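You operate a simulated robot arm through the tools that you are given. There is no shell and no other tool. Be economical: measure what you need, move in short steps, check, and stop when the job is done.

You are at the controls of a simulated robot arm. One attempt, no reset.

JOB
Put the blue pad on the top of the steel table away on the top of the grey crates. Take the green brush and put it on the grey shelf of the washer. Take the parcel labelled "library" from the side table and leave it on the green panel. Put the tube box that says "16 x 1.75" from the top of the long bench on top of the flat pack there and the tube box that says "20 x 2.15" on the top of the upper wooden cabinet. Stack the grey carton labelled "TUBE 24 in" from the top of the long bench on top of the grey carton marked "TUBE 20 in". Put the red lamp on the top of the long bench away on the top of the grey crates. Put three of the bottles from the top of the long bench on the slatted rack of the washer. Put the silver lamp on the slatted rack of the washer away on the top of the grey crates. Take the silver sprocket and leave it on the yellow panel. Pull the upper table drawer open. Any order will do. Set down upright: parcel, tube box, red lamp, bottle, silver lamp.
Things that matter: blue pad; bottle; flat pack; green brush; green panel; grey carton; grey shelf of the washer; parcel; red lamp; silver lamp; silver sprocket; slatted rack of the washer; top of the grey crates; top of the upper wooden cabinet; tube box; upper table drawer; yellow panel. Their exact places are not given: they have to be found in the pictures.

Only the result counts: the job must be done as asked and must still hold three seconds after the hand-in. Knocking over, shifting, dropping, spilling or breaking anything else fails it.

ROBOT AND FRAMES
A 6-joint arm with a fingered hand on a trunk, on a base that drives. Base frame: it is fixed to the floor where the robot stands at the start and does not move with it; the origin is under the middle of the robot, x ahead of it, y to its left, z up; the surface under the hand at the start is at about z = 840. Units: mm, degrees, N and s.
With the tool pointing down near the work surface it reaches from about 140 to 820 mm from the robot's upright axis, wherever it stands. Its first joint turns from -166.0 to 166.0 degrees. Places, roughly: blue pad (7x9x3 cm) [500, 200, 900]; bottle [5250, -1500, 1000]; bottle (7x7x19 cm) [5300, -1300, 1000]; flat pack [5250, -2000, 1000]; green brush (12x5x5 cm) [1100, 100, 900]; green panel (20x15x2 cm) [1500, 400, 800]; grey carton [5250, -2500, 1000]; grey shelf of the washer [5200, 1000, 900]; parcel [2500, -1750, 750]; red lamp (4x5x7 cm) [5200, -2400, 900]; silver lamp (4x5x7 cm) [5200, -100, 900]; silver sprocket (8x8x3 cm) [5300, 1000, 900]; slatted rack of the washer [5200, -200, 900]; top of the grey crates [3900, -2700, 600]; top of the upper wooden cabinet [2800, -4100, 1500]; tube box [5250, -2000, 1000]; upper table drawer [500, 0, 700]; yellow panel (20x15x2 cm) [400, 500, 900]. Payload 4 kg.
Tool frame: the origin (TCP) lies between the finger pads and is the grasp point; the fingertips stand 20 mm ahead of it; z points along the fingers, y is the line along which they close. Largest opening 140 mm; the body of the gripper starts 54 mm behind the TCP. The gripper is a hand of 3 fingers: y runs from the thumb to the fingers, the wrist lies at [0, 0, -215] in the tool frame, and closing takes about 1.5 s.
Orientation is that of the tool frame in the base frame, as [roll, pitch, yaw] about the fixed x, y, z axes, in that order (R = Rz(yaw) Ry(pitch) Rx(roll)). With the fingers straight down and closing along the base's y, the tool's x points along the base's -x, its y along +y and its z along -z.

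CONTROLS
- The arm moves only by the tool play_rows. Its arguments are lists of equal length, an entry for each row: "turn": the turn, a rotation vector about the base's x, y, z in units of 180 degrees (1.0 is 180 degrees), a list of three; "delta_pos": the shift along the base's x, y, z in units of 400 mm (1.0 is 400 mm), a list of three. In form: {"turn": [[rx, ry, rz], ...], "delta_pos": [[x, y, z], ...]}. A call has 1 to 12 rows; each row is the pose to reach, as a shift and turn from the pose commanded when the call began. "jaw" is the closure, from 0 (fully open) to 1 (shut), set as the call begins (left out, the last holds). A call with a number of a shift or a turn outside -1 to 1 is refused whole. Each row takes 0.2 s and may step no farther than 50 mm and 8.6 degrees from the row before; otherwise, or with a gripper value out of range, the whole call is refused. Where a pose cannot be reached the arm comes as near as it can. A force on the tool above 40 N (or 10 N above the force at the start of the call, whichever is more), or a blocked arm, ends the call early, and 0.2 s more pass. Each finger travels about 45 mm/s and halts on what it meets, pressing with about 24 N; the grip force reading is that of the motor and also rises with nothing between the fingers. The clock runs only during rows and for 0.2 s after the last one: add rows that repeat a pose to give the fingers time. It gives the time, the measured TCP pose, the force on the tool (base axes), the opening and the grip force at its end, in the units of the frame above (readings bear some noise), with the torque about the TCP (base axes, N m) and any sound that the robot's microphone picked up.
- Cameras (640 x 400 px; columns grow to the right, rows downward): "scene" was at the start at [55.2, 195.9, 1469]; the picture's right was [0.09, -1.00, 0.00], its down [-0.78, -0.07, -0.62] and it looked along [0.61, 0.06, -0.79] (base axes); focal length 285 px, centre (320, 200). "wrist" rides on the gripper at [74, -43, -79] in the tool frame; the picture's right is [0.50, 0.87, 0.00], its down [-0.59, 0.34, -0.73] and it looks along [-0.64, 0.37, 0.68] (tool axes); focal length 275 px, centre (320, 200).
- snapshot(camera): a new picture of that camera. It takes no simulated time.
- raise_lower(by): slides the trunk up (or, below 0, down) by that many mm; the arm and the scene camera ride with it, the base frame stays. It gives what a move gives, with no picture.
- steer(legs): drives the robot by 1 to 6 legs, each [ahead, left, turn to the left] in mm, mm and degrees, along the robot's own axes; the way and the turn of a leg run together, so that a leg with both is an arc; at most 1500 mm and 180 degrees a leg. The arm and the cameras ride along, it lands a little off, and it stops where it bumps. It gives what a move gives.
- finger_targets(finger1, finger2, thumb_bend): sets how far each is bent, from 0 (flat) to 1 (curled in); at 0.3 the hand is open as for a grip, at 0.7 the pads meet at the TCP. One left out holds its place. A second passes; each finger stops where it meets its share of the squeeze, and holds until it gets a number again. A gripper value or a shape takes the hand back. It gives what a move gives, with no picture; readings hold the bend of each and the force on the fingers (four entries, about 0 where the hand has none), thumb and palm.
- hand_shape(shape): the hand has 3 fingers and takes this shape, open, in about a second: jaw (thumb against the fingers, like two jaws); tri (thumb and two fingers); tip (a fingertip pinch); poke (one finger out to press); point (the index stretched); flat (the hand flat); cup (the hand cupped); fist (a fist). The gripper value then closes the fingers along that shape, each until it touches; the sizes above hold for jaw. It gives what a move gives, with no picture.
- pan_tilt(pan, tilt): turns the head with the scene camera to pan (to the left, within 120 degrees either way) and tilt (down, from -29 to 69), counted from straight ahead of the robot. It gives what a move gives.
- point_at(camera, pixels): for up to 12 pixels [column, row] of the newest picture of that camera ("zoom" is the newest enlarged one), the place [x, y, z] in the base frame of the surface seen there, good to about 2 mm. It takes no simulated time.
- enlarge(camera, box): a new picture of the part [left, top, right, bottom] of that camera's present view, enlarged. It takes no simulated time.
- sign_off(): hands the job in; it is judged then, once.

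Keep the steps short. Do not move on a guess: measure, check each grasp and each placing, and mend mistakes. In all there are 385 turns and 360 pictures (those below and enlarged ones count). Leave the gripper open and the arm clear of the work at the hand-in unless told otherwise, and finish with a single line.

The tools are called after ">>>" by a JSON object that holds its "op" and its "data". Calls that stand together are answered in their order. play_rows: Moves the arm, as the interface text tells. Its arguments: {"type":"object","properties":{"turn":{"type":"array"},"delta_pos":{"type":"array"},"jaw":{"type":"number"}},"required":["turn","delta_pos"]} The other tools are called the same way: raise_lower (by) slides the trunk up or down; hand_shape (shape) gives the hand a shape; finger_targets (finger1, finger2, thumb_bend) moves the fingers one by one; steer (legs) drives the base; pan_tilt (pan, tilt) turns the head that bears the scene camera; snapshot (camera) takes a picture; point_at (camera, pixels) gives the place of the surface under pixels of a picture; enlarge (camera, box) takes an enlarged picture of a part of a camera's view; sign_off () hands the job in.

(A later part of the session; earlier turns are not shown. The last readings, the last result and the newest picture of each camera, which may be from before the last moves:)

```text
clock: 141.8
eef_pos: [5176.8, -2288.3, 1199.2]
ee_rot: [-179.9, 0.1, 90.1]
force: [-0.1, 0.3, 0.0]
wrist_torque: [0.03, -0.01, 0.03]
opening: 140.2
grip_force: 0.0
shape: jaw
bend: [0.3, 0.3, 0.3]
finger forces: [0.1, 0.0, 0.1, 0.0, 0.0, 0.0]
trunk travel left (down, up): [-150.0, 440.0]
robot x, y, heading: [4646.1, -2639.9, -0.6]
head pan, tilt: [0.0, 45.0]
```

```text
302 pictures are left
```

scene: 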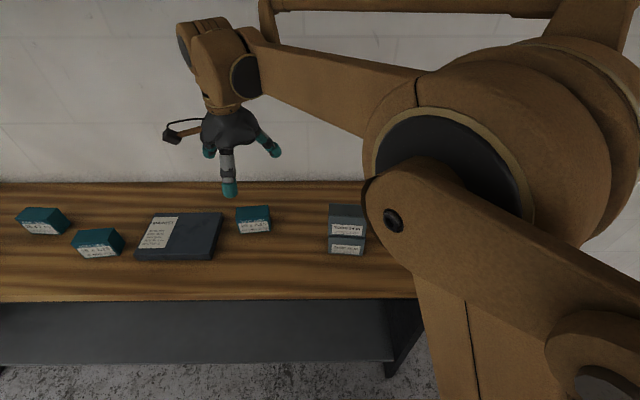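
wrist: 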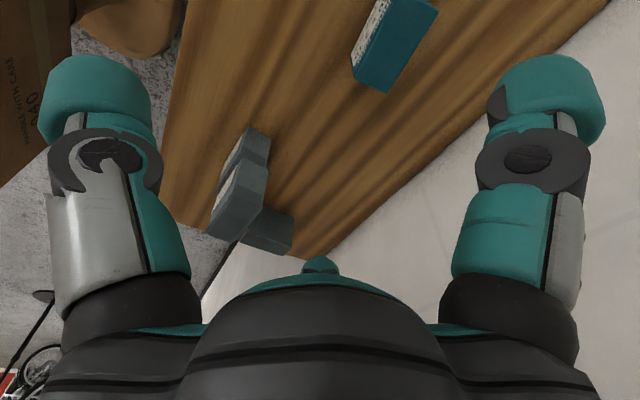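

The stack stands well. Now measure tube box "20 x 2.15" at (254,220).

>>> {"op": "enlarge", "data": {"camera": "scene", "box": [200, 190, 300, 250]}}

>>> {"op": "point_at", "data": {"camera": "zoom", "pixels": [[237, 128], [440, 112], [455, 195], [245, 212], [340, 160]]}}

```text
6.40 times, centred on (250, 220) of scene
```

zoom: 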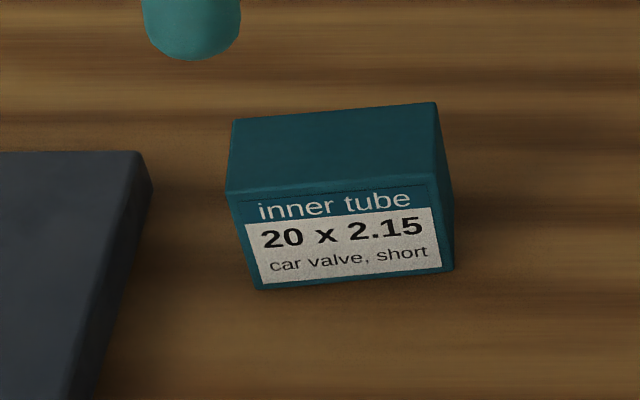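

```text
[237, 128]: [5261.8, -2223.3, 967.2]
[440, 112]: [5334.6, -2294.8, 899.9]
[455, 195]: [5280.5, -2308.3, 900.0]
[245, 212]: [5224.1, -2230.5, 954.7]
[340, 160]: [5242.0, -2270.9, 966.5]
```

>>> {"op": "point_at", "data": {"camera": "zoom", "pixels": [[242, 127], [428, 112], [430, 174], [237, 187]]}}

```text
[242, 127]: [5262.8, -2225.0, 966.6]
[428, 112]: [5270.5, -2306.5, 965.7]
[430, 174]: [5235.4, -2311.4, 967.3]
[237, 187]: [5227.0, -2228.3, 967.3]
```

Centre (5249,−2268), yaw +5.4°, 37 mm thick. Move over and descend to z≈937.

>>> {"op": "play_rows", "data": {"turn": [[0, 0, 0.03], [0, 0, 0.03], [0, 0, 0.03], [0, 0, 0.03], [0, 0, 0.03], [0, 0, 0.03], [0, 0, 0.03], [0, 0, 0.03]], "delta_pos": [[0.09, 0.025, 0], [0.18, 0.05, 0], [0.18, 0.05, -0.12], [0.18, 0.05, -0.24], [0.18, 0.05, -0.36], [0.18, 0.05, -0.46], [0.18, 0.05, -0.56], [0.18, 0.05, -0.6]], "jaw": 0}}

>>> {"op": "snapshot", "data": {"camera": "wrist"}}

```text
clock: 143.6
eef_pos: [5247.3, -2267.3, 957.6]
ee_rot: [-179.9, 0.0, 95.6]
force: [-0.1, 0.3, 0.3]
wrist_torque: [-0.03, 0.0, 0.01]
opening: 140.1
grip_force: 0.0
shape: jaw
bend: [0.3, 0.3, 0.3]
finger forces: [0.1, 0.0, 0.0, 0.0, 0.0, 0.0]
trunk travel left (down, up): [-150.0, 440.0]
robot x, y, heading: [4646.9, -2638.3, -0.3]
head pan, tilt: [0.0, 45.0]
```

```text
300 pictures are left
```

wrist: 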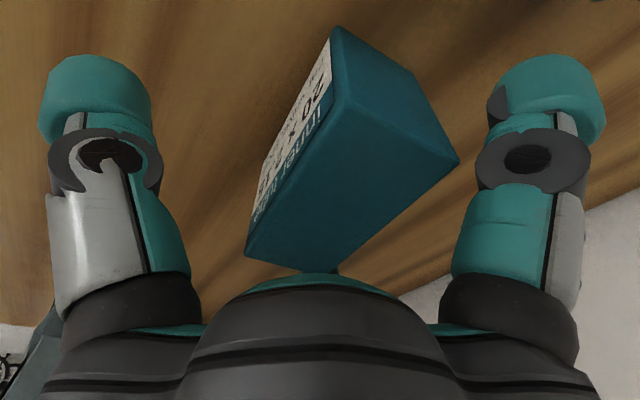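

Aligned. Lower 20 mm, close, lift.

>>> {"op": "play_rows", "data": {"turn": [[0, 0, 0], [0, 0, 0]], "delta_pos": [[0, 0, -0.05], [0, 0, -0.05]]}}

>>> {"op": "play_rows", "data": {"turn": [[0, 0, 0], [0, 0, 0], [0, 0, 0], [0, 0, 0], [0, 0, 0], [0, 0, 0], [0, 0, 0], [0, 0, 0], [0, 0, 0]], "delta_pos": [[0, 0, 0], [0, 0, 0], [0, 0, 0], [0, 0, 0], [0, 0, 0], [0, 0, 0], [0, 0, 0], [0, 0, 0], [0, 0, 0]], "jaw": 1}}

>>> {"op": "play_rows", "data": {"turn": [[0, 0, 0], [0, 0, 0], [0, 0, 0], [0, 0, 0], [0, 0, 0], [0, 0, 0]], "delta_pos": [[0, 0, 0.08], [0, 0, 0.2], [0, 0, 0.32], [0, 0, 0.44], [0, 0, 0.55], [0, 0, 0.65]]}}

>>> {"op": "snapshot", "data": {"camera": "wrist"}}

```text
clock: 144.2
eef_pos: [5247.5, -2268.6, 938.2]
ee_rot: [180.0, 0.2, 95.6]
force: [3.7, 2.9, 13.9]
wrist_torque: [0.26, -0.2, -0.04]
opening: 139.7
grip_force: 0.1
shape: jaw
bend: [0.28, 0.29, 0.3]
finger forces: [8.7, 3.2, 0.0, 0.0, 0.0, 0.0]
trunk travel left (down, up): [-150.0, 440.0]
robot x, y, heading: [4646.1, -2638.8, -0.5]
head pan, tilt: [0.0, 45.0]
```

```text
clock: 146.2
eef_pos: [5242.8, -2268.4, 939.9]
ee_rot: [-179.9, 0.1, 95.6]
force: [-14.5, 0.9, 29.5]
wrist_torque: [-0.46, 0.91, -0.25]
opening: 50.9
grip_force: 24.1
shape: jaw
bend: [0.25, 0.3, 0.65]
finger forces: [37.5, 18.3, 0.1, 0.0, 47.2, 0.0]
trunk travel left (down, up): [-150.0, 440.0]
robot x, y, heading: [4646.1, -2638.2, -0.5]
head pan, tilt: [0.0, 45.0]
```

```text
clock: 147.6
eef_pos: [5245.7, -2264.6, 1200.1]
ee_rot: [180.0, 0.0, 95.7]
force: [-0.4, 0.1, -2.3]
wrist_torque: [0.02, -0.01, -0.02]
opening: 49.4
grip_force: 23.5
shape: jaw
bend: [0.24, 0.3, 0.66]
finger forces: [33.8, 16.2, 0.1, 0.1, 29.7, 0.0]
trunk travel left (down, up): [-150.0, 440.0]
robot x, y, heading: [4644.8, -2642.6, -0.5]
head pan, tilt: [0.0, 45.0]
```

```text
299 pictures are left
```

wrist: 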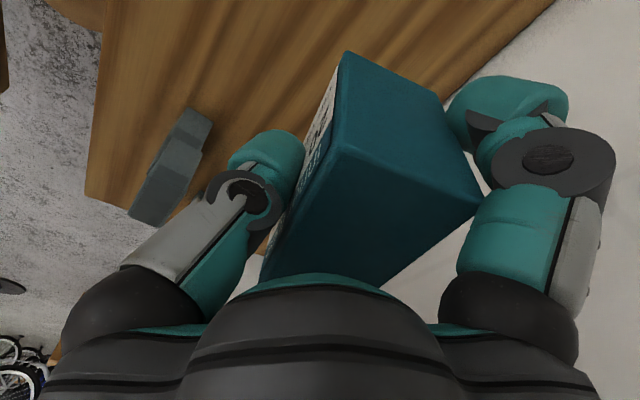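

There was some unexpected contact while closing. I check how the box hangs and what is on the bench.

>>> {"op": "enlarge", "data": {"camera": "scene", "box": [160, 40, 360, 250]}}

>>> {"op": "point_at", "data": {"camera": "wrist", "pixels": [[345, 60], [435, 105], [475, 195], [350, 155], [285, 240], [325, 110], [380, 140]]}}

```text
1.90 times, centred on (260, 145) of scene
```

zoom: 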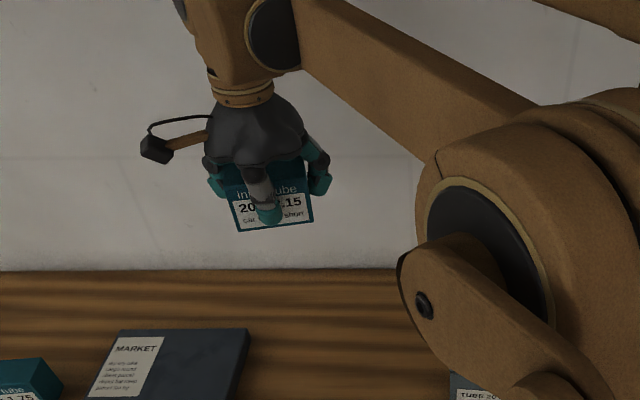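

```text
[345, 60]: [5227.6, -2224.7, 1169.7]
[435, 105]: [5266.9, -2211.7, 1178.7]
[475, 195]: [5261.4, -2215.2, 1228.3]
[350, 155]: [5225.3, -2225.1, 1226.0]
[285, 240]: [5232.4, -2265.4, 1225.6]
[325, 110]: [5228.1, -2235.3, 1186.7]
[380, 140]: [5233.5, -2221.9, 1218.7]
```

The box hangs upright (top level at 1226–1228). Raise nothing yet; back away from the bench, go down the lane and look at the cabinet.

>>> {"op": "steer", "data": {"legs": [[-100, 0, 0], [0, 0, -90], [800, 0, 0]]}}

>>> {"op": "pan_tilt", "data": {"pan": -60, "tilt": 10}}

>>> {"op": "snapshot", "data": {"camera": "scene"}}

```text
clock: 156.4
eef_pos: [4927.8, -4038.9, 1198.5]
ee_rot: [-179.9, 0.1, 6.1]
force: [1.0, 0.1, -2.3]
wrist_torque: [0.01, -0.01, -0.02]
opening: 49.6
grip_force: 24.0
shape: jaw
bend: [0.24, 0.3, 0.66]
finger forces: [33.9, 16.4, 0.0, 0.1, 28.7, 0.1]
trunk travel left (down, up): [-150.0, 440.0]
robot x, y, heading: [4548.3, -3443.0, -89.9]
head pan, tilt: [0.0, 45.0]
```

```text
clock: 157.7
eef_pos: [4927.0, -4038.4, 1198.9]
ee_rot: [180.0, 0.1, 6.1]
force: [-0.4, -0.6, -1.4]
wrist_torque: [0.01, 0.03, -0.04]
opening: 49.5
grip_force: 23.9
shape: jaw
bend: [0.24, 0.3, 0.66]
finger forces: [33.9, 16.5, 0.0, 0.1, 28.7, 0.0]
trunk travel left (down, up): [-150.0, 440.0]
robot x, y, heading: [4548.9, -3438.1, -90.0]
head pan, tilt: [-60.0, 10.0]
```

```text
297 pictures are left
```

scene: 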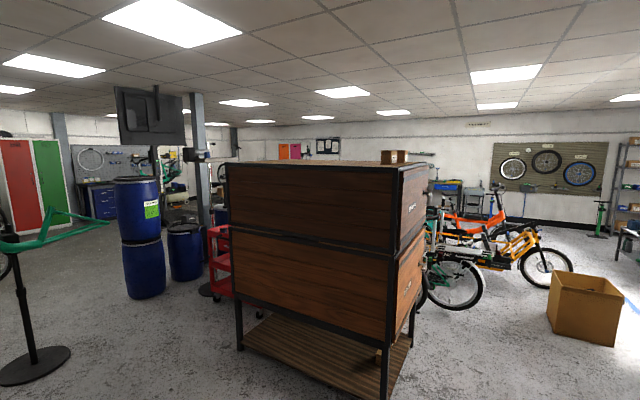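

I measure the cabinet's corners.

>>> {"op": "point_at", "data": {"camera": "scene", "pixels": [[232, 166], [392, 172], [422, 166], [310, 164], [388, 158], [240, 340], [383, 390], [415, 330], [15, 370], [160, 270], [350, 163]]}}

>>> {"op": "enlarge", "data": {"camera": "scene", "box": [210, 140, 450, 200]}}

```text
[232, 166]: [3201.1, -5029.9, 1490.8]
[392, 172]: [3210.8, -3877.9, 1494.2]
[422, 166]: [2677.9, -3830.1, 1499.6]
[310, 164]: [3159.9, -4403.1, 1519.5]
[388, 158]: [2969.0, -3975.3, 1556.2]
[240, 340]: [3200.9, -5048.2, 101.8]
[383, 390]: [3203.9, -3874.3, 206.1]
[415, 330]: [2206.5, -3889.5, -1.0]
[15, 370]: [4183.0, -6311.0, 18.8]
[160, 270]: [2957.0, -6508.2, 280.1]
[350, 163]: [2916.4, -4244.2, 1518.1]
```

```text
2.67 times, centred on (330, 170) of scene
```

zoom: 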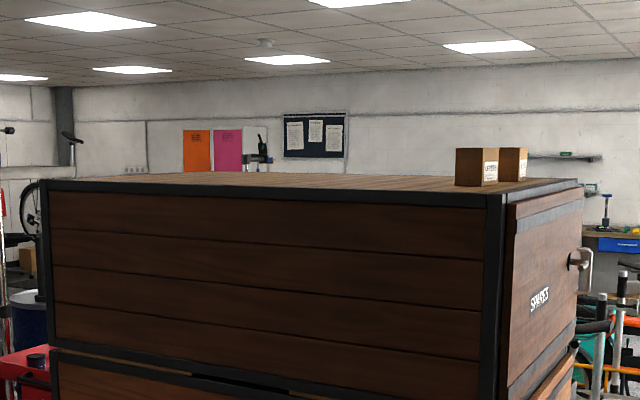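

Cabinet top z≈1519, x≤3205, y −5050…−3840. I turn to face −x, slide to y≈−4040, raise the trunk, and check.

>>> {"op": "steer", "data": {"legs": [[0, 0, -90], [0, 600, 0], [450, 0, 0]]}}

>>> {"op": "raise_lower", "data": {"by": 440}}

>>> {"op": "pan_tilt", "data": {"pan": 0, "tilt": 30}}

>>> {"op": "snapshot", "data": {"camera": "scene"}}

```text
clock: 167.2
eef_pos: [3527.6, -4453.0, 1198.0]
ee_rot: [-179.9, 0.1, -82.5]
force: [-0.8, 0.1, -1.9]
wrist_torque: [0.05, -0.05, -0.03]
opening: 49.5
grip_force: 24.1
shape: jaw
bend: [0.24, 0.3, 0.67]
finger forces: [34.1, 16.5, 0.0, 0.1, 27.8, 0.1]
trunk travel left (down, up): [-150.0, 440.0]
robot x, y, heading: [4116.5, -4056.1, -178.8]
head pan, tilt: [-60.0, 10.0]
```

```text
refused: 440 is not a number from -400 to 400
```

```text
clock: 168.5
eef_pos: [3527.6, -4454.0, 1198.6]
ee_rot: [-180.0, 0.1, -82.4]
force: [0.7, -0.7, -1.4]
wrist_torque: [0.01, 0.01, -0.01]
opening: 49.2
grip_force: 24.9
shape: jaw
bend: [0.24, 0.3, 0.67]
finger forces: [34.1, 16.5, 0.0, 0.0, 27.8, 0.1]
trunk travel left (down, up): [-150.0, 440.0]
robot x, y, heading: [4117.8, -4057.4, -178.9]
head pan, tilt: [0.0, 30.0]
```

```text
295 pictures are left
```

scene: 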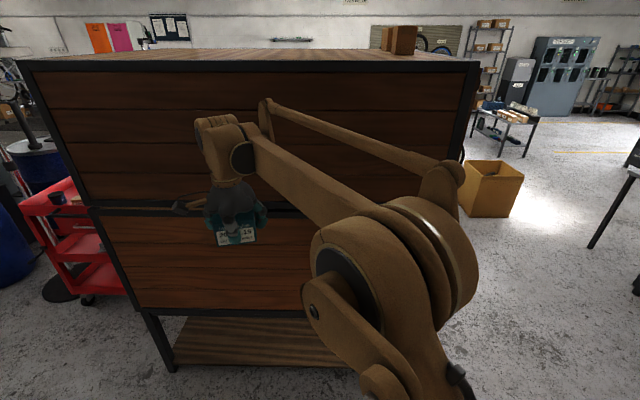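

>>> {"op": "raise_lower", "data": {"by": 400}}

>>> {"op": "snapshot", "data": {"camera": "scene"}}

>>> {"op": "point_at", "data": {"camera": "scene", "pixels": [[200, 150], [300, 160], [250, 120], [400, 120], [230, 190], [395, 95]]}}

```text
clock: 172.3
eef_pos: [3527.1, -4454.2, 1598.3]
ee_rot: [180.0, 0.1, -82.5]
force: [-0.8, 0.2, -1.6]
wrist_torque: [0.01, -0.02, -0.02]
opening: 49.1
grip_force: 23.8
shape: jaw
bend: [0.24, 0.3, 0.67]
finger forces: [34.1, 16.4, 0.0, 0.1, 27.8, 0.0]
trunk travel left (down, up): [-550.0, 40.0]
robot x, y, heading: [4115.1, -4059.6, -178.8]
head pan, tilt: [0.0, 30.0]
```

```text
294 pictures are left
```

scene: 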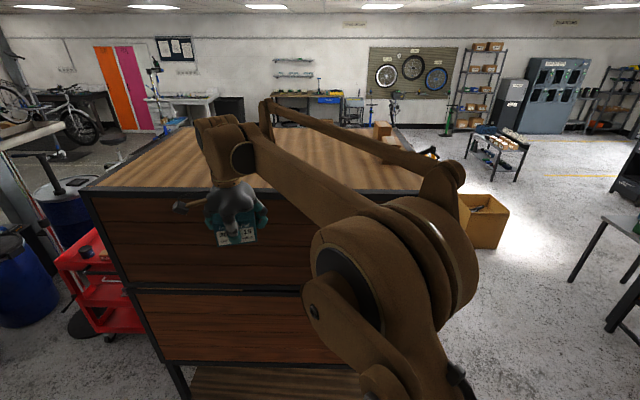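

```text
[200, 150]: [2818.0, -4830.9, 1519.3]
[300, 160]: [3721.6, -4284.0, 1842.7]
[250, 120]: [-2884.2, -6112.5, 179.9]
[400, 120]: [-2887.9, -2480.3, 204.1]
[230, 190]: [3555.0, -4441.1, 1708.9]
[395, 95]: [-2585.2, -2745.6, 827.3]
```

Box bottom ≈1557, 38 mm above the top (1519). Drive ahead 450 mm.

>>> {"op": "steer", "data": {"legs": [[450, 0, 0]]}}

>>> {"op": "play_rows", "data": {"turn": [[0, 0, 0], [0, 0, 0]], "delta_pos": [[0, 0, -0.04], [0, 0, -0.08]]}}

>>> {"op": "snapshot", "data": {"camera": "wrist"}}

>>> {"op": "snapshot", "data": {"camera": "scene"}}

```text
clock: 175.0
eef_pos: [3084.2, -4468.8, 1598.3]
ee_rot: [-180.0, 0.1, -82.2]
force: [0.3, -0.6, -1.6]
wrist_torque: [-0.01, -0.02, -0.01]
opening: 49.3
grip_force: 24.1
shape: jaw
bend: [0.24, 0.3, 0.67]
finger forces: [34.0, 16.5, 0.1, 0.1, 27.9, 0.0]
trunk travel left (down, up): [-550.0, 40.0]
robot x, y, heading: [3669.2, -4069.3, -178.0]
head pan, tilt: [0.0, 30.0]
```

```text
clock: 175.6
eef_pos: [3083.2, -4469.5, 1566.2]
ee_rot: [-179.8, 0.1, -82.1]
force: [-1.0, -0.3, -2.3]
wrist_torque: [0.05, -0.02, -0.01]
opening: 49.3
grip_force: 24.0
shape: jaw
bend: [0.24, 0.3, 0.67]
finger forces: [34.0, 16.6, 0.1, 0.1, 27.9, 0.1]
trunk travel left (down, up): [-550.0, 40.0]
robot x, y, heading: [3673.5, -4071.9, -178.2]
head pan, tilt: [0.0, 30.0]
```

```text
293 pictures are left
```

wrist: 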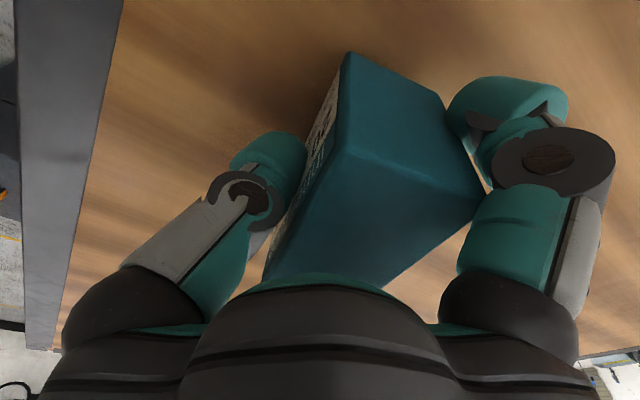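

```text
292 pictures are left
```

scene: 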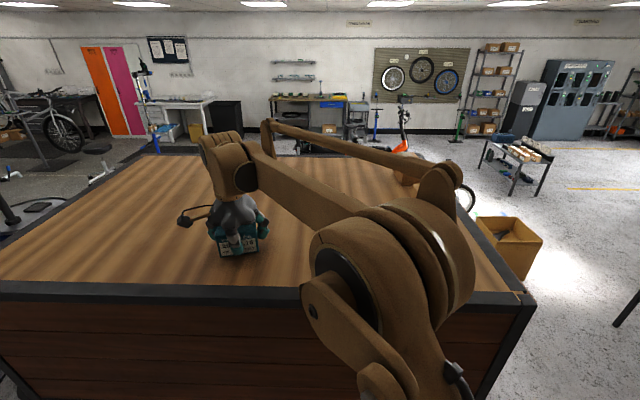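

Lower in small steps till contact.

>>> {"op": "play_rows", "data": {"turn": [[0, 0, 0], [0, 0, 0], [0, 0, 0]], "delta_pos": [[0, 0, -0.005], [0, 0, -0.01], [0, 0, -0.012]]}}

>>> {"op": "play_rows", "data": {"turn": [[0, 0, 0], [0, 0, 0]], "delta_pos": [[0, 0, -0.004], [0, 0, -0.008]]}}

>>> {"op": "play_rows", "data": {"turn": [[0, 0, 0], [0, 0, 0]], "delta_pos": [[0, 0, -0.003], [0, 0, -0.006]]}}

```text
clock: 176.4
eef_pos: [3083.3, -4468.9, 1563.0]
ee_rot: [-180.0, 0.1, -82.0]
force: [0.1, 0.3, -1.0]
wrist_torque: [0.0, -0.05, 0.03]
opening: 49.3
grip_force: 23.4
shape: jaw
bend: [0.24, 0.3, 0.67]
finger forces: [33.9, 16.5, 0.1, 0.0, 27.8, 0.0]
trunk travel left (down, up): [-550.0, 40.0]
robot x, y, heading: [3668.4, -4070.3, -178.2]
head pan, tilt: [0.0, 30.0]
```

```text
clock: 177.0
eef_pos: [3084.3, -4469.0, 1560.9]
ee_rot: [-180.0, 0.0, -82.2]
force: [-4.4, -3.9, 19.1]
wrist_torque: [0.0, 0.05, -0.02]
opening: 48.8
grip_force: 23.6
shape: jaw
bend: [0.23, 0.3, 0.67]
finger forces: [40.6, 17.1, 0.0, 0.0, 30.8, 0.1]
trunk travel left (down, up): [-550.0, 40.0]
robot x, y, heading: [3665.3, -4067.9, -178.3]
head pan, tilt: [0.0, 30.0]
```

```text
clock: 177.6
eef_pos: [3088.0, -4468.1, 1558.8]
ee_rot: [179.9, -0.1, -82.3]
force: [-1.7, -2.2, 23.7]
wrist_torque: [-0.21, -0.18, -0.18]
opening: 47.9
grip_force: 23.7
shape: jaw
bend: [0.22, 0.3, 0.68]
finger forces: [42.9, 17.3, 0.1, 0.1, 33.8, 0.0]
trunk travel left (down, up): [-550.0, 40.0]
robot x, y, heading: [3667.5, -4071.7, -178.2]
head pan, tilt: [0.0, 30.0]
stopped in row 2: the force on the tool passed its limit at 42 N (the readings are from after the stop); the commanded pose is now the measured one
```

Contact made. I open with single-finger targets so nothing pushes the box.

>>> {"op": "finger_targets", "data": {"finger1": 0.1, "finger2": 0.15, "thumb_bend": 0.35}}

>>> {"op": "snapshot", "data": {"camera": "wrist"}}

```text
clock: 178.6
eef_pos: [3085.6, -4468.8, 1557.1]
ee_rot: [179.9, -0.1, -82.2]
force: [0.2, 0.7, -0.2]
wrist_torque: [0.0, -0.01, 0.03]
opening: 133.3
grip_force: 0.0
shape: fingers
bend: [0.09, 0.15, 0.35]
finger forces: [0.1, 0.0, 0.1, 0.1, 0.1, 0.0]
trunk travel left (down, up): [-550.0, 40.0]
robot x, y, heading: [3670.7, -4066.5, -177.9]
head pan, tilt: [0.0, 30.0]
```

```text
291 pictures are left
```

wrist: 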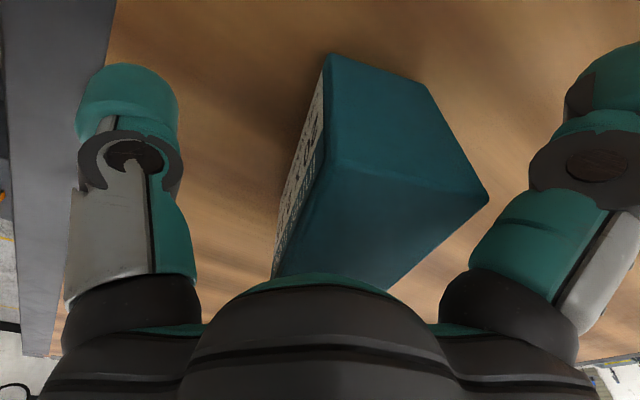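

Free and upright. Lift, back away, and check.

>>> {"op": "play_rows", "data": {"turn": [[0, 0, 0], [0, 0, 0], [0, 0, 0], [0, 0, 0]], "delta_pos": [[0, 0, 0.08], [0, 0, 0.16], [0, 0, 0.26], [0, 0, 0.36]]}}

>>> {"op": "steer", "data": {"legs": [[-700, 0, 0]]}}

>>> {"op": "snapshot", "data": {"camera": "scene"}}

>>> {"op": "raise_lower", "data": {"by": -400}}

```text
clock: 179.6
eef_pos: [3082.8, -4471.2, 1703.0]
ee_rot: [180.0, 0.0, -82.1]
force: [-0.6, 0.0, 0.1]
wrist_torque: [-0.03, 0.0, 0.0]
opening: 133.6
grip_force: 0.1
shape: fingers
bend: [0.09, 0.15, 0.35]
finger forces: [0.0, 0.0, 0.0, 0.1, 0.1, 0.0]
trunk travel left (down, up): [-550.0, 40.0]
robot x, y, heading: [3670.9, -4067.4, -178.4]
head pan, tilt: [0.0, 30.0]
```

```text
clock: 183.4
eef_pos: [3777.1, -4451.3, 1703.1]
ee_rot: [-180.0, 0.1, -81.6]
force: [0.6, -1.0, -0.1]
wrist_torque: [-0.01, 0.01, 0.0]
opening: 133.6
grip_force: 0.1
shape: fingers
bend: [0.09, 0.15, 0.35]
finger forces: [0.1, 0.0, 0.0, 0.0, 0.0, 0.0]
trunk travel left (down, up): [-550.0, 40.0]
robot x, y, heading: [4359.8, -4049.3, -177.8]
head pan, tilt: [0.0, 30.0]
```

```text
290 pictures are left
```

scene: 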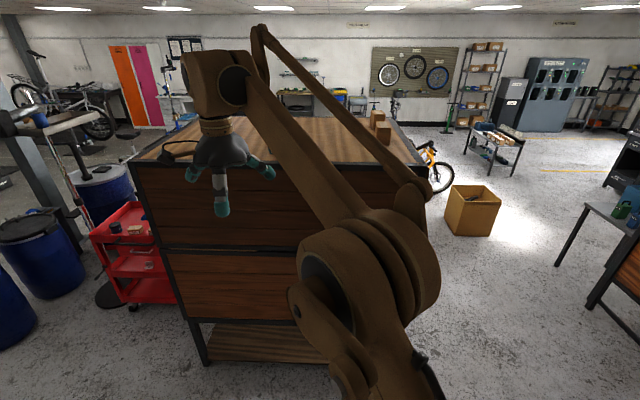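

```text
clock: 187.3
eef_pos: [3778.0, -4451.4, 1301.6]
ee_rot: [179.9, 0.0, -81.6]
force: [0.9, 0.0, 0.5]
wrist_torque: [0.01, 0.04, 0.0]
opening: 133.4
grip_force: 0.1
shape: fingers
bend: [0.09, 0.15, 0.35]
finger forces: [0.1, 0.0, 0.0, 0.1, 0.0, 0.0]
trunk travel left (down, up): [-150.0, 440.0]
robot x, y, heading: [4364.2, -4046.6, -177.5]
head pan, tilt: [0.0, 30.0]
```

Now turn towards the bench and drive to y≈−2150 for the "16 x 1.75" box.

>>> {"op": "steer", "data": {"legs": [[0, 0, -180], [220, 0, -2.3], [0, 1400, 0], [0, 500, 0]]}}

>>> {"op": "pan_tilt", "data": {"pan": 0, "tilt": 45}}

>>> {"op": "snapshot", "data": {"camera": "scene"}}

```text
clock: 205.3
eef_pos: [4944.0, -1676.3, 1301.8]
ee_rot: [-180.0, 0.1, 103.0]
force: [-0.9, -0.4, -0.4]
wrist_torque: [0.02, 0.02, -0.01]
opening: 133.8
grip_force: 0.1
shape: fingers
bend: [0.09, 0.15, 0.35]
finger forces: [0.0, 0.0, 0.1, 0.1, 0.0, 0.0]
trunk travel left (down, up): [-150.0, 440.0]
robot x, y, heading: [4394.9, -2123.9, 6.8]
head pan, tilt: [0.0, 30.0]
```

```text
clock: 206.1
eef_pos: [4941.9, -1678.2, 1302.3]
ee_rot: [180.0, 0.0, 102.9]
force: [-0.3, 0.1, -0.6]
wrist_torque: [0.0, -0.01, -0.01]
opening: 133.6
grip_force: 0.1
shape: fingers
bend: [0.09, 0.15, 0.35]
finger forces: [0.0, 0.0, 0.0, 0.0, 0.1, 0.1]
trunk travel left (down, up): [-150.0, 440.0]
robot x, y, heading: [4393.8, -2126.2, 7.0]
head pan, tilt: [0.0, 45.0]
```

```text
289 pictures are left
```

scene: 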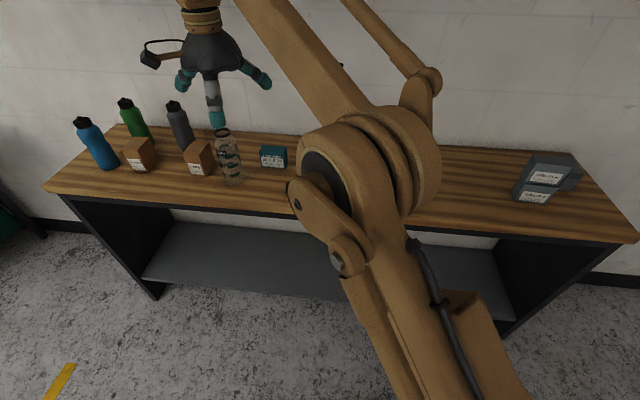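

Heading drifted 7°. Correct it and move closer.

>>> {"op": "steer", "data": {"legs": [[0, 0, -7], [230, -80, 0]]}}

>>> {"op": "snapshot", "data": {"camera": "scene"}}

>>> {"op": "snapshot", "data": {"camera": "wrist"}}

```text
clock: 208.4
eef_pos: [5174.7, -1718.2, 1301.1]
ee_rot: [179.7, 0.3, 104.0]
force: [0.2, -1.2, 0.4]
wrist_torque: [-0.01, -0.02, 0.01]
opening: 133.5
grip_force: 0.1
shape: fingers
bend: [0.09, 0.15, 0.35]
finger forces: [0.1, 0.0, 0.0, 0.0, 0.0, 0.0]
trunk travel left (down, up): [-150.0, 440.0]
robot x, y, heading: [4638.9, -2185.2, 6.4]
head pan, tilt: [0.0, 45.0]
stopped in leg 2: the robot was blocked; the commanded pose is now the measured one
```

```text
288 pictures are left
```

scene: 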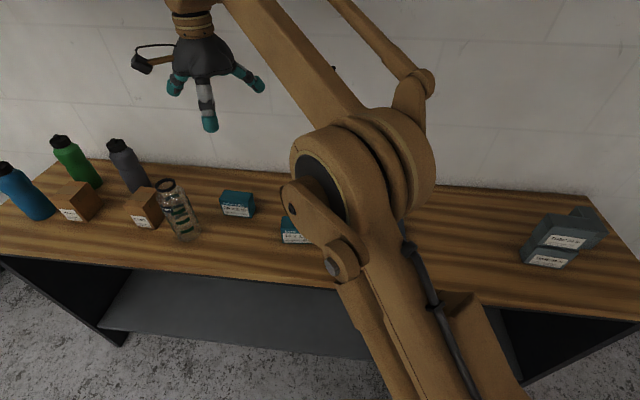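

```text
287 pictures are left
```

wrist: 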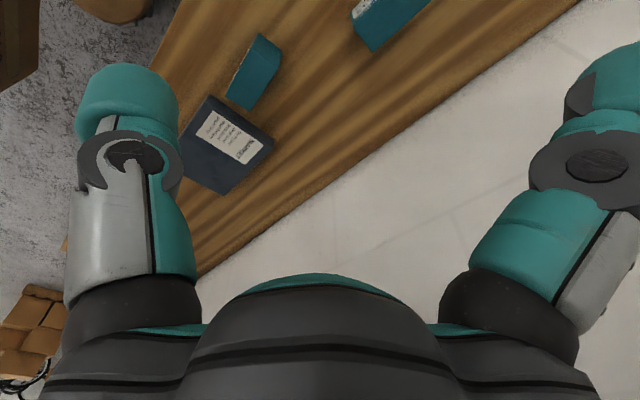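

The wrist probably touched the blue wall cabinet overhead. Back off 150 mm and lower the arm.

>>> {"op": "steer", "data": {"legs": [[-150, 0, 0]]}}

>>> {"op": "play_rows", "data": {"turn": [[0, 0, 0], [0, 0, 0], [0, 0, 0], [0, 0, 0], [0, 0, 0]], "delta_pos": [[0, -0.08, -0.08], [0, -0.16, -0.16], [0, -0.24, -0.24], [0, -0.32, -0.3], [0, -0.42, -0.33]]}}

>>> {"op": "pan_tilt", "data": {"pan": 10, "tilt": 0}}

>>> {"op": "snapshot", "data": {"camera": "scene"}}

```text
clock: 209.8
eef_pos: [5034.7, -1745.1, 1298.5]
ee_rot: [-179.9, 0.0, 103.5]
force: [-0.1, -0.5, 0.0]
wrist_torque: [-0.03, -0.04, 0.0]
opening: 133.3
grip_force: 0.1
shape: fingers
bend: [0.09, 0.15, 0.35]
finger forces: [0.0, 0.0, 0.0, 0.0, 0.0, 0.0]
trunk travel left (down, up): [-150.0, 440.0]
robot x, y, heading: [4489.1, -2197.5, 6.3]
head pan, tilt: [0.0, 45.0]
```

```text
clock: 211.0
eef_pos: [5038.4, -1914.3, 1165.8]
ee_rot: [-180.0, -0.2, 103.5]
force: [0.0, -0.6, 0.3]
wrist_torque: [-0.02, 0.01, -0.03]
opening: 133.6
grip_force: 0.1
shape: fingers
bend: [0.09, 0.15, 0.35]
finger forces: [0.0, 0.0, 0.0, 0.1, 0.1, 0.0]
trunk travel left (down, up): [-150.0, 440.0]
robot x, y, heading: [4490.6, -2196.7, 6.3]
head pan, tilt: [0.0, 45.0]
```

```text
clock: 212.1
eef_pos: [5038.2, -1912.9, 1165.5]
ee_rot: [-179.9, -0.1, 103.6]
force: [-0.3, 0.0, -0.3]
wrist_torque: [-0.02, 0.0, 0.0]
opening: 133.4
grip_force: 0.1
shape: fingers
bend: [0.09, 0.15, 0.35]
finger forces: [0.0, 0.0, 0.0, 0.1, 0.1, 0.0]
trunk travel left (down, up): [-150.0, 440.0]
robot x, y, heading: [4489.4, -2202.6, 6.0]
head pan, tilt: [10.0, 0.0]
```

```text
286 pictures are left
```

scene: 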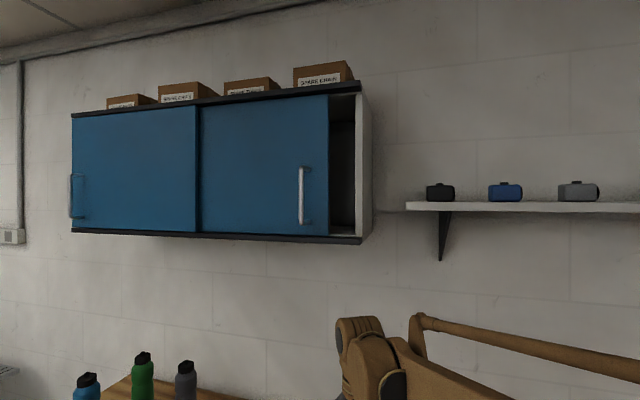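

The right sliding door of the wall cabinet seems to show a gap at its right end. I enlarge and measure.

>>> {"op": "enlarge", "data": {"camera": "scene", "box": [60, 60, 400, 260]}}

>>> {"op": "point_at", "data": {"camera": "scene", "pixels": [[325, 150], [335, 160], [357, 150], [365, 160], [190, 170], [202, 170], [205, 130], [76, 170], [302, 195], [357, 90], [300, 238], [72, 195]]}}

```text
1.88 times, centred on (230, 160) of scene
```

zoom: 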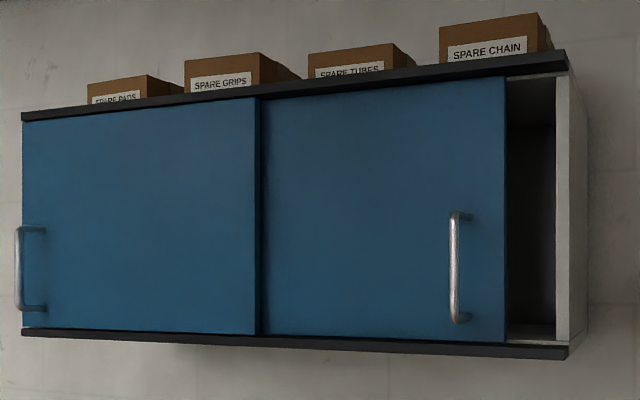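

```text
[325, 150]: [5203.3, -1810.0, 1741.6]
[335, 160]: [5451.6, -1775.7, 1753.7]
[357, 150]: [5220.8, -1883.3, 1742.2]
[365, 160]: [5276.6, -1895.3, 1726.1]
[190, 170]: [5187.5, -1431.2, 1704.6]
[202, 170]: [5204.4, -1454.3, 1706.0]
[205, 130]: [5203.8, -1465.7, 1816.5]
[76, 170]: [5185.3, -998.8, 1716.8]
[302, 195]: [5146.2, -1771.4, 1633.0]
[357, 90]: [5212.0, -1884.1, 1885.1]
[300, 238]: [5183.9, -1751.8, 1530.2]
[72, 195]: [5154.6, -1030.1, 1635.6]
```

The right door slid left about 60 mm: the wrist must have caught its handle during my strafe (that also explains the drift). I'll push it back: hand open, fingers on the +x side, beside the handle (y≈−1771, z 1570–1700). First position the arm low at y≈−1680.

>>> {"op": "play_rows", "data": {"turn": [[0, 0, -0.04], [0, 0, -0.075], [0, 0, -0.075], [0, 0, -0.075], [0, 0, -0.075], [0, 0, -0.075]], "delta_pos": [[-0.06, 0.1, 0], [-0.12, 0.2, 0], [-0.12, 0.3, 0], [-0.12, 0.4, 0], [-0.12, 0.5, 0], [-0.12, 0.58, 0]], "jaw": 0}}

>>> {"op": "raise_lower", "data": {"by": 400}}

>>> {"op": "snapshot", "data": {"camera": "scene"}}

>>> {"op": "snapshot", "data": {"camera": "wrist"}}

```text
clock: 213.5
eef_pos: [4988.7, -1678.9, 1165.1]
ee_rot: [-179.9, -0.1, 90.0]
force: [-0.3, -0.2, 0.5]
wrist_torque: [-0.03, -0.01, -0.03]
opening: 140.0
grip_force: 0.1
shape: jaw
bend: [0.3, 0.3, 0.3]
finger forces: [0.0, 0.1, 0.1, 0.1, 0.0, 0.1]
trunk travel left (down, up): [-150.0, 440.0]
robot x, y, heading: [4495.8, -2197.9, 6.0]
head pan, tilt: [10.0, 0.0]
```

```text
clock: 217.4
eef_pos: [4988.9, -1679.6, 1566.4]
ee_rot: [-179.9, 0.0, 90.1]
force: [0.1, -0.2, 0.1]
wrist_torque: [-0.01, -0.02, 0.01]
opening: 140.0
grip_force: 0.0
shape: jaw
bend: [0.3, 0.3, 0.3]
finger forces: [0.1, 0.0, 0.0, 0.0, 0.0, 0.0]
trunk travel left (down, up): [-550.0, 40.0]
robot x, y, heading: [4490.2, -2201.2, 6.4]
head pan, tilt: [10.0, 0.0]
```

```text
284 pictures are left
```

scene: 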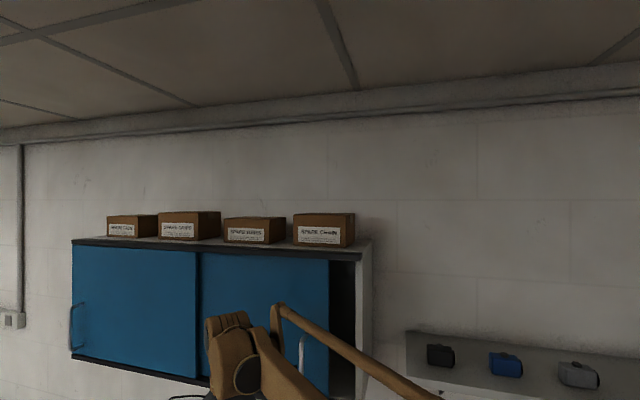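

```text
283 pictures are left
```

wrist: 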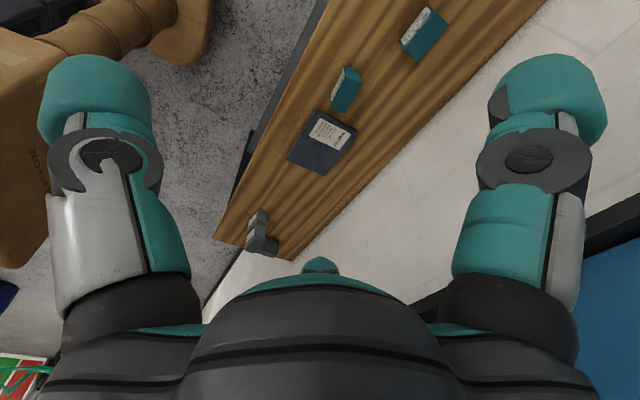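

The hand is a 3-jaw with fingers at ±65 mm to the sides. I shift to y≈−1655, rise to z≈1655, then forward to x≈5112 beside the handle.

>>> {"op": "play_rows", "data": {"turn": [[0, 0, 0], [0, 0, 0], [0, 0, 0], [0, 0, 0], [0, 0, 0], [0, 0, 0]], "delta_pos": [[0, 0.06, 0.1], [0, 0.06, 0.2], [0, 0.06, 0.222], [0.1, 0.06, 0.222], [0.2, 0.06, 0.222], [0.3, 0.06, 0.222]]}}

>>> {"op": "pan_tilt", "data": {"pan": 15, "tilt": 15}}

>>> {"op": "snapshot", "data": {"camera": "scene"}}

>>> {"op": "snapshot", "data": {"camera": "wrist"}}

```text
clock: 218.8
eef_pos: [5056.3, -1691.3, 1629.5]
ee_rot: [-179.8, 0.0, 90.0]
force: [-0.2, -0.2, -0.4]
wrist_torque: [0.01, 0.03, 0.03]
opening: 140.2
grip_force: 0.0
shape: jaw
bend: [0.3, 0.3, 0.3]
finger forces: [0.1, 0.1, 0.0, 0.0, 0.0, 0.0]
out of reach, approached as far as the arm can: row 4, 5, 6
trunk travel left (down, up): [-550.0, 40.0]
robot x, y, heading: [4493.9, -2200.8, 6.2]
head pan, tilt: [10.0, 0.0]
```

```text
clock: 219.5
eef_pos: [5053.2, -1690.4, 1629.7]
ee_rot: [-179.9, 0.0, 90.0]
force: [0.5, -0.4, -0.4]
wrist_torque: [0.0, 0.02, -0.04]
opening: 139.9
grip_force: 0.1
shape: jaw
bend: [0.3, 0.3, 0.3]
finger forces: [0.0, 0.0, 0.0, 0.1, 0.1, 0.1]
trunk travel left (down, up): [-550.0, 40.0]
robot x, y, heading: [4490.5, -2196.4, 6.1]
head pan, tilt: [15.0, 15.0]
```

```text
282 pictures are left
```

scene: 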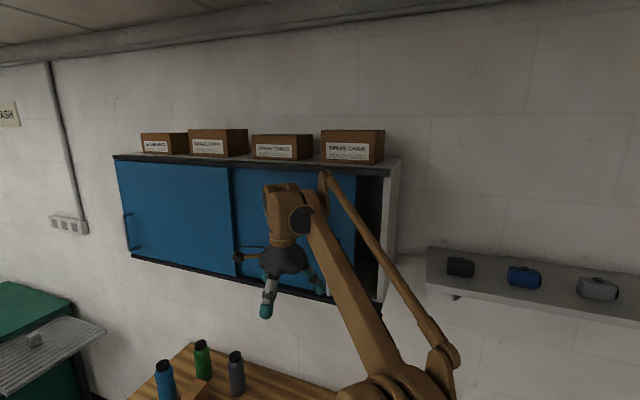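

```text
281 pictures are left
```

wrist: 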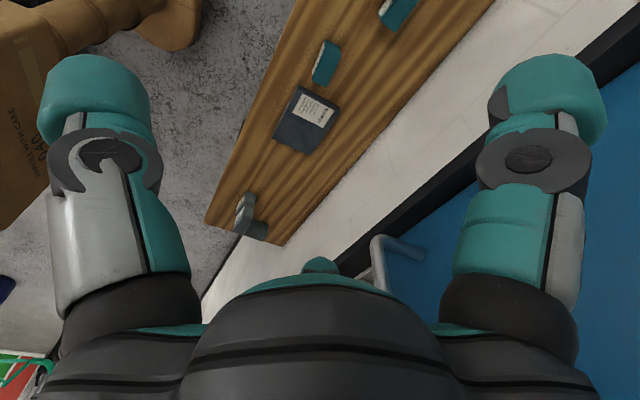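

Out of reach from here. Retract, then drive the base 330 mm left and straighten the heading.

>>> {"op": "play_rows", "data": {"turn": [[0, 0, 0], [0, 0, 0], [0, 0, 0]], "delta_pos": [[-0.1, 0, 0], [-0.2, 0, 0], [-0.3, 0, 0]]}}

>>> {"op": "steer", "data": {"legs": [[0, 0, -6], [0, 330, 0]]}}

```text
clock: 220.3
eef_pos: [4934.1, -1691.2, 1632.1]
ee_rot: [-179.8, 0.0, 90.1]
force: [-0.8, 0.1, 0.6]
wrist_torque: [0.02, 0.0, -0.01]
opening: 139.9
grip_force: 0.0
shape: jaw
bend: [0.3, 0.3, 0.3]
finger forces: [0.0, 0.0, 0.1, 0.0, 0.0, 0.1]
trunk travel left (down, up): [-550.0, 40.0]
robot x, y, heading: [4493.5, -2197.9, 6.2]
head pan, tilt: [15.0, 15.0]
```

```text
clock: 223.0
eef_pos: [4987.8, -1415.1, 1630.0]
ee_rot: [-179.9, 0.0, 83.7]
force: [-0.3, 0.6, 0.1]
wrist_torque: [0.01, 0.01, 0.0]
opening: 140.0
grip_force: 0.1
shape: jaw
bend: [0.3, 0.3, 0.3]
finger forces: [0.0, 0.1, 0.1, 0.1, 0.0, 0.0]
trunk travel left (down, up): [-550.0, 40.0]
robot x, y, heading: [4490.3, -1873.3, -0.0]
head pan, tilt: [15.0, 15.0]
```

>>> {"op": "play_rows", "data": {"turn": [[0, 0, 0.02], [0, 0, 0.035], [0, 0, 0.035], [0, 0, 0.035], [0, 0, 0.035], [0, 0, 0.035], [0, 0, 0.035], [0, 0, 0.035], [0, 0, 0.035]], "delta_pos": [[0, -0.12, 0.02], [0, -0.24, 0.04], [0, -0.36, 0.06], [0, -0.48, 0.063], [0, -0.595, 0.063], [0.1, -0.595, 0.063], [0.18, -0.595, 0.063], [0.25, -0.595, 0.063], [0.31, -0.595, 0.063]]}}

>>> {"op": "snapshot", "data": {"camera": "scene"}}

>>> {"op": "snapshot", "data": {"camera": "wrist"}}

```text
clock: 225.0
eef_pos: [5114.3, -1650.9, 1656.8]
ee_rot: [-179.8, 0.0, 90.1]
force: [0.3, 0.0, 0.0]
wrist_torque: [0.0, 0.03, 0.0]
opening: 140.1
grip_force: 0.0
shape: jaw
bend: [0.3, 0.3, 0.3]
finger forces: [0.1, 0.0, 0.0, 0.0, 0.1, 0.0]
trunk travel left (down, up): [-550.0, 40.0]
robot x, y, heading: [4492.2, -1872.6, 0.1]
head pan, tilt: [15.0, 15.0]
```

```text
280 pictures are left
```

scene: 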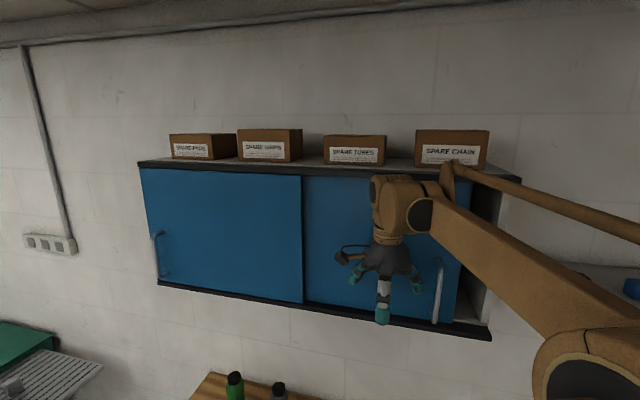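

```text
279 pictures are left
```

wrist: 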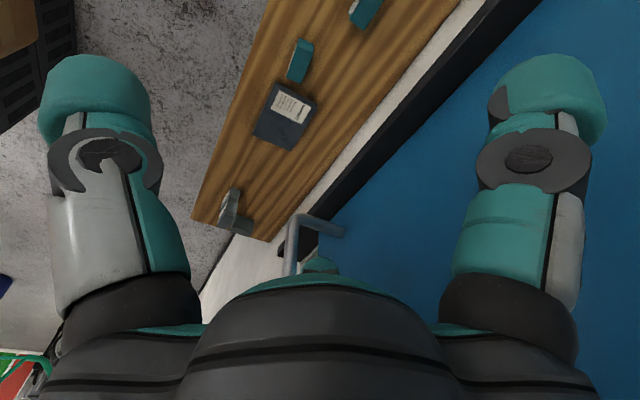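

The right finger stands just left of the handle (437,290). Push −y by 70 mm in small rows.

>>> {"op": "play_rows", "data": {"turn": [[0, 0, 0], [0, 0, 0], [0, 0, 0], [0, 0, 0], [0, 0, 0], [0, 0, 0]], "delta_pos": [[0, -0.04, 0], [0, -0.08, 0], [0, -0.11, 0], [0, -0.14, 0], [0, -0.17, 0], [0, -0.19, 0]]}}

>>> {"op": "enlarge", "data": {"camera": "scene", "box": [290, 150, 530, 350]}}

```text
clock: 226.4
eef_pos: [5111.1, -1728.8, 1657.1]
ee_rot: [-179.9, 0.0, 90.2]
force: [-0.3, 0.5, -1.0]
wrist_torque: [0.07, 0.04, 0.0]
opening: 140.1
grip_force: 0.0
shape: jaw
bend: [0.3, 0.31, 0.3]
finger forces: [0.0, 1.3, 0.1, 0.1, 0.1, 0.0]
trunk travel left (down, up): [-550.0, 40.0]
robot x, y, heading: [4487.6, -1871.3, 0.1]
head pan, tilt: [15.0, 15.0]
```

```text
2.00 times, centred on (410, 250) of scene
```

zoom: 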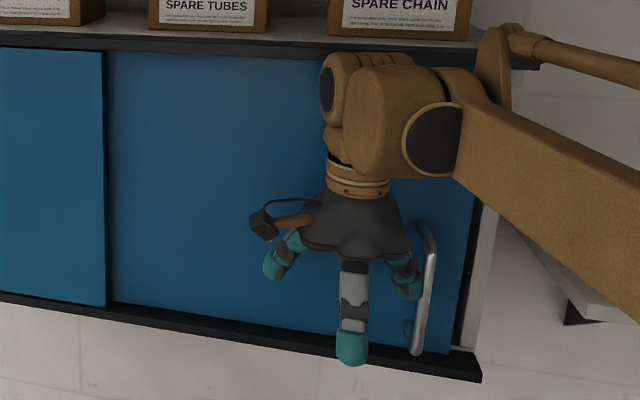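

The door is moving. Measure the remaining gap.

>>> {"op": "point_at", "data": {"camera": "zoom", "pixels": [[440, 340], [448, 345], [455, 330], [465, 335], [480, 250], [490, 230], [422, 340], [425, 240], [475, 372]]}}

```text
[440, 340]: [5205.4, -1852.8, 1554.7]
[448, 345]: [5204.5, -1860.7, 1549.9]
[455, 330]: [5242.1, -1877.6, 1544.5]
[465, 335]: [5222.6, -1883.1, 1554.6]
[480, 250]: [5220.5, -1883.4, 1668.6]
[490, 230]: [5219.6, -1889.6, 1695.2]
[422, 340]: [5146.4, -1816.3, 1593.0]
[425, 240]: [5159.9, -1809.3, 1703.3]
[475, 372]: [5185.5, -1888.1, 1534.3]
```

I compare with the left door's edge (should be mirror-symmetric).

>>> {"op": "enlarge", "data": {"camera": "scene", "box": [125, 150, 325, 300]}}

>>> {"op": "point_at", "data": {"camera": "scene", "pixels": [[144, 180], [147, 200], [141, 164], [156, 240], [299, 240], [303, 240], [160, 284], [145, 190]]}}

```text
2.67 times, centred on (225, 225) of scene
```

zoom: 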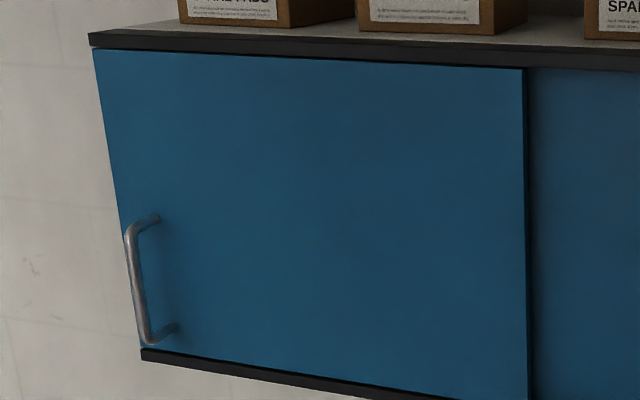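

```text
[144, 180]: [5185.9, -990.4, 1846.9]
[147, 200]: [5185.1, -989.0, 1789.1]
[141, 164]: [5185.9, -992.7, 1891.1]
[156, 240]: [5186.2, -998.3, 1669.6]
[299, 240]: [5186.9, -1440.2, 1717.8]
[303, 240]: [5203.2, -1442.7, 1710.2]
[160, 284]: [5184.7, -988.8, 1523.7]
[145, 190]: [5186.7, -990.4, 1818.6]
```

Symmetry says the right door's edge belongs near −1893; now −1863. Push ~28 mm more, gently.

>>> {"op": "play_rows", "data": {"turn": [[0, 0, 0], [0, 0, 0], [0, 0, 0], [0, 0, 0]], "delta_pos": [[0, -0.02, 0], [0, -0.04, 0], [0, -0.055, 0], [0, -0.067, 0]]}}

>>> {"op": "enlarge", "data": {"camera": "scene", "box": [390, 150, 550, 350]}}

```text
clock: 227.4
eef_pos: [5112.1, -1757.9, 1657.1]
ee_rot: [-179.8, 0.0, 90.0]
force: [0.4, 0.6, 0.2]
wrist_torque: [-0.03, -0.01, -0.01]
opening: 140.0
grip_force: 0.0
shape: jaw
bend: [0.3, 0.3, 0.3]
finger forces: [0.0, 0.6, 0.1, 0.0, 0.0, 0.1]
trunk travel left (down, up): [-550.0, 40.0]
robot x, y, heading: [4488.2, -1869.7, -0.1]
head pan, tilt: [15.0, 15.0]
```

```text
2.00 times, centred on (470, 250) of scene
```

zoom: 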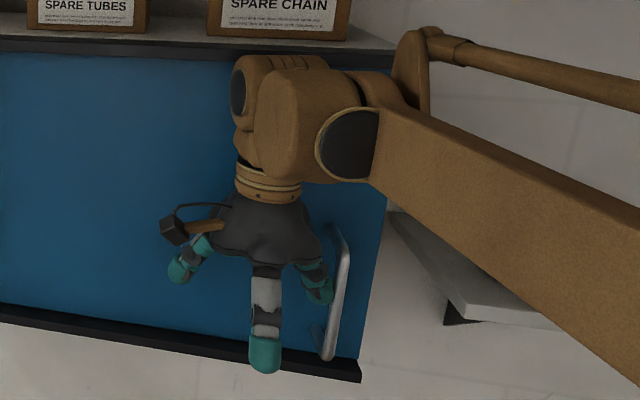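

Now flush with the board end. Measure the edge.

>>> {"op": "point_at", "data": {"camera": "zoom", "pixels": [[355, 345], [359, 340], [356, 370], [383, 220], [330, 330]]}}

```text
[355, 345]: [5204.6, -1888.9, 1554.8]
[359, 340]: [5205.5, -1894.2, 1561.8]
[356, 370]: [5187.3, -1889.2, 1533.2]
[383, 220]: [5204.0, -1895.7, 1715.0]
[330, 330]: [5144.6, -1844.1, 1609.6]
```

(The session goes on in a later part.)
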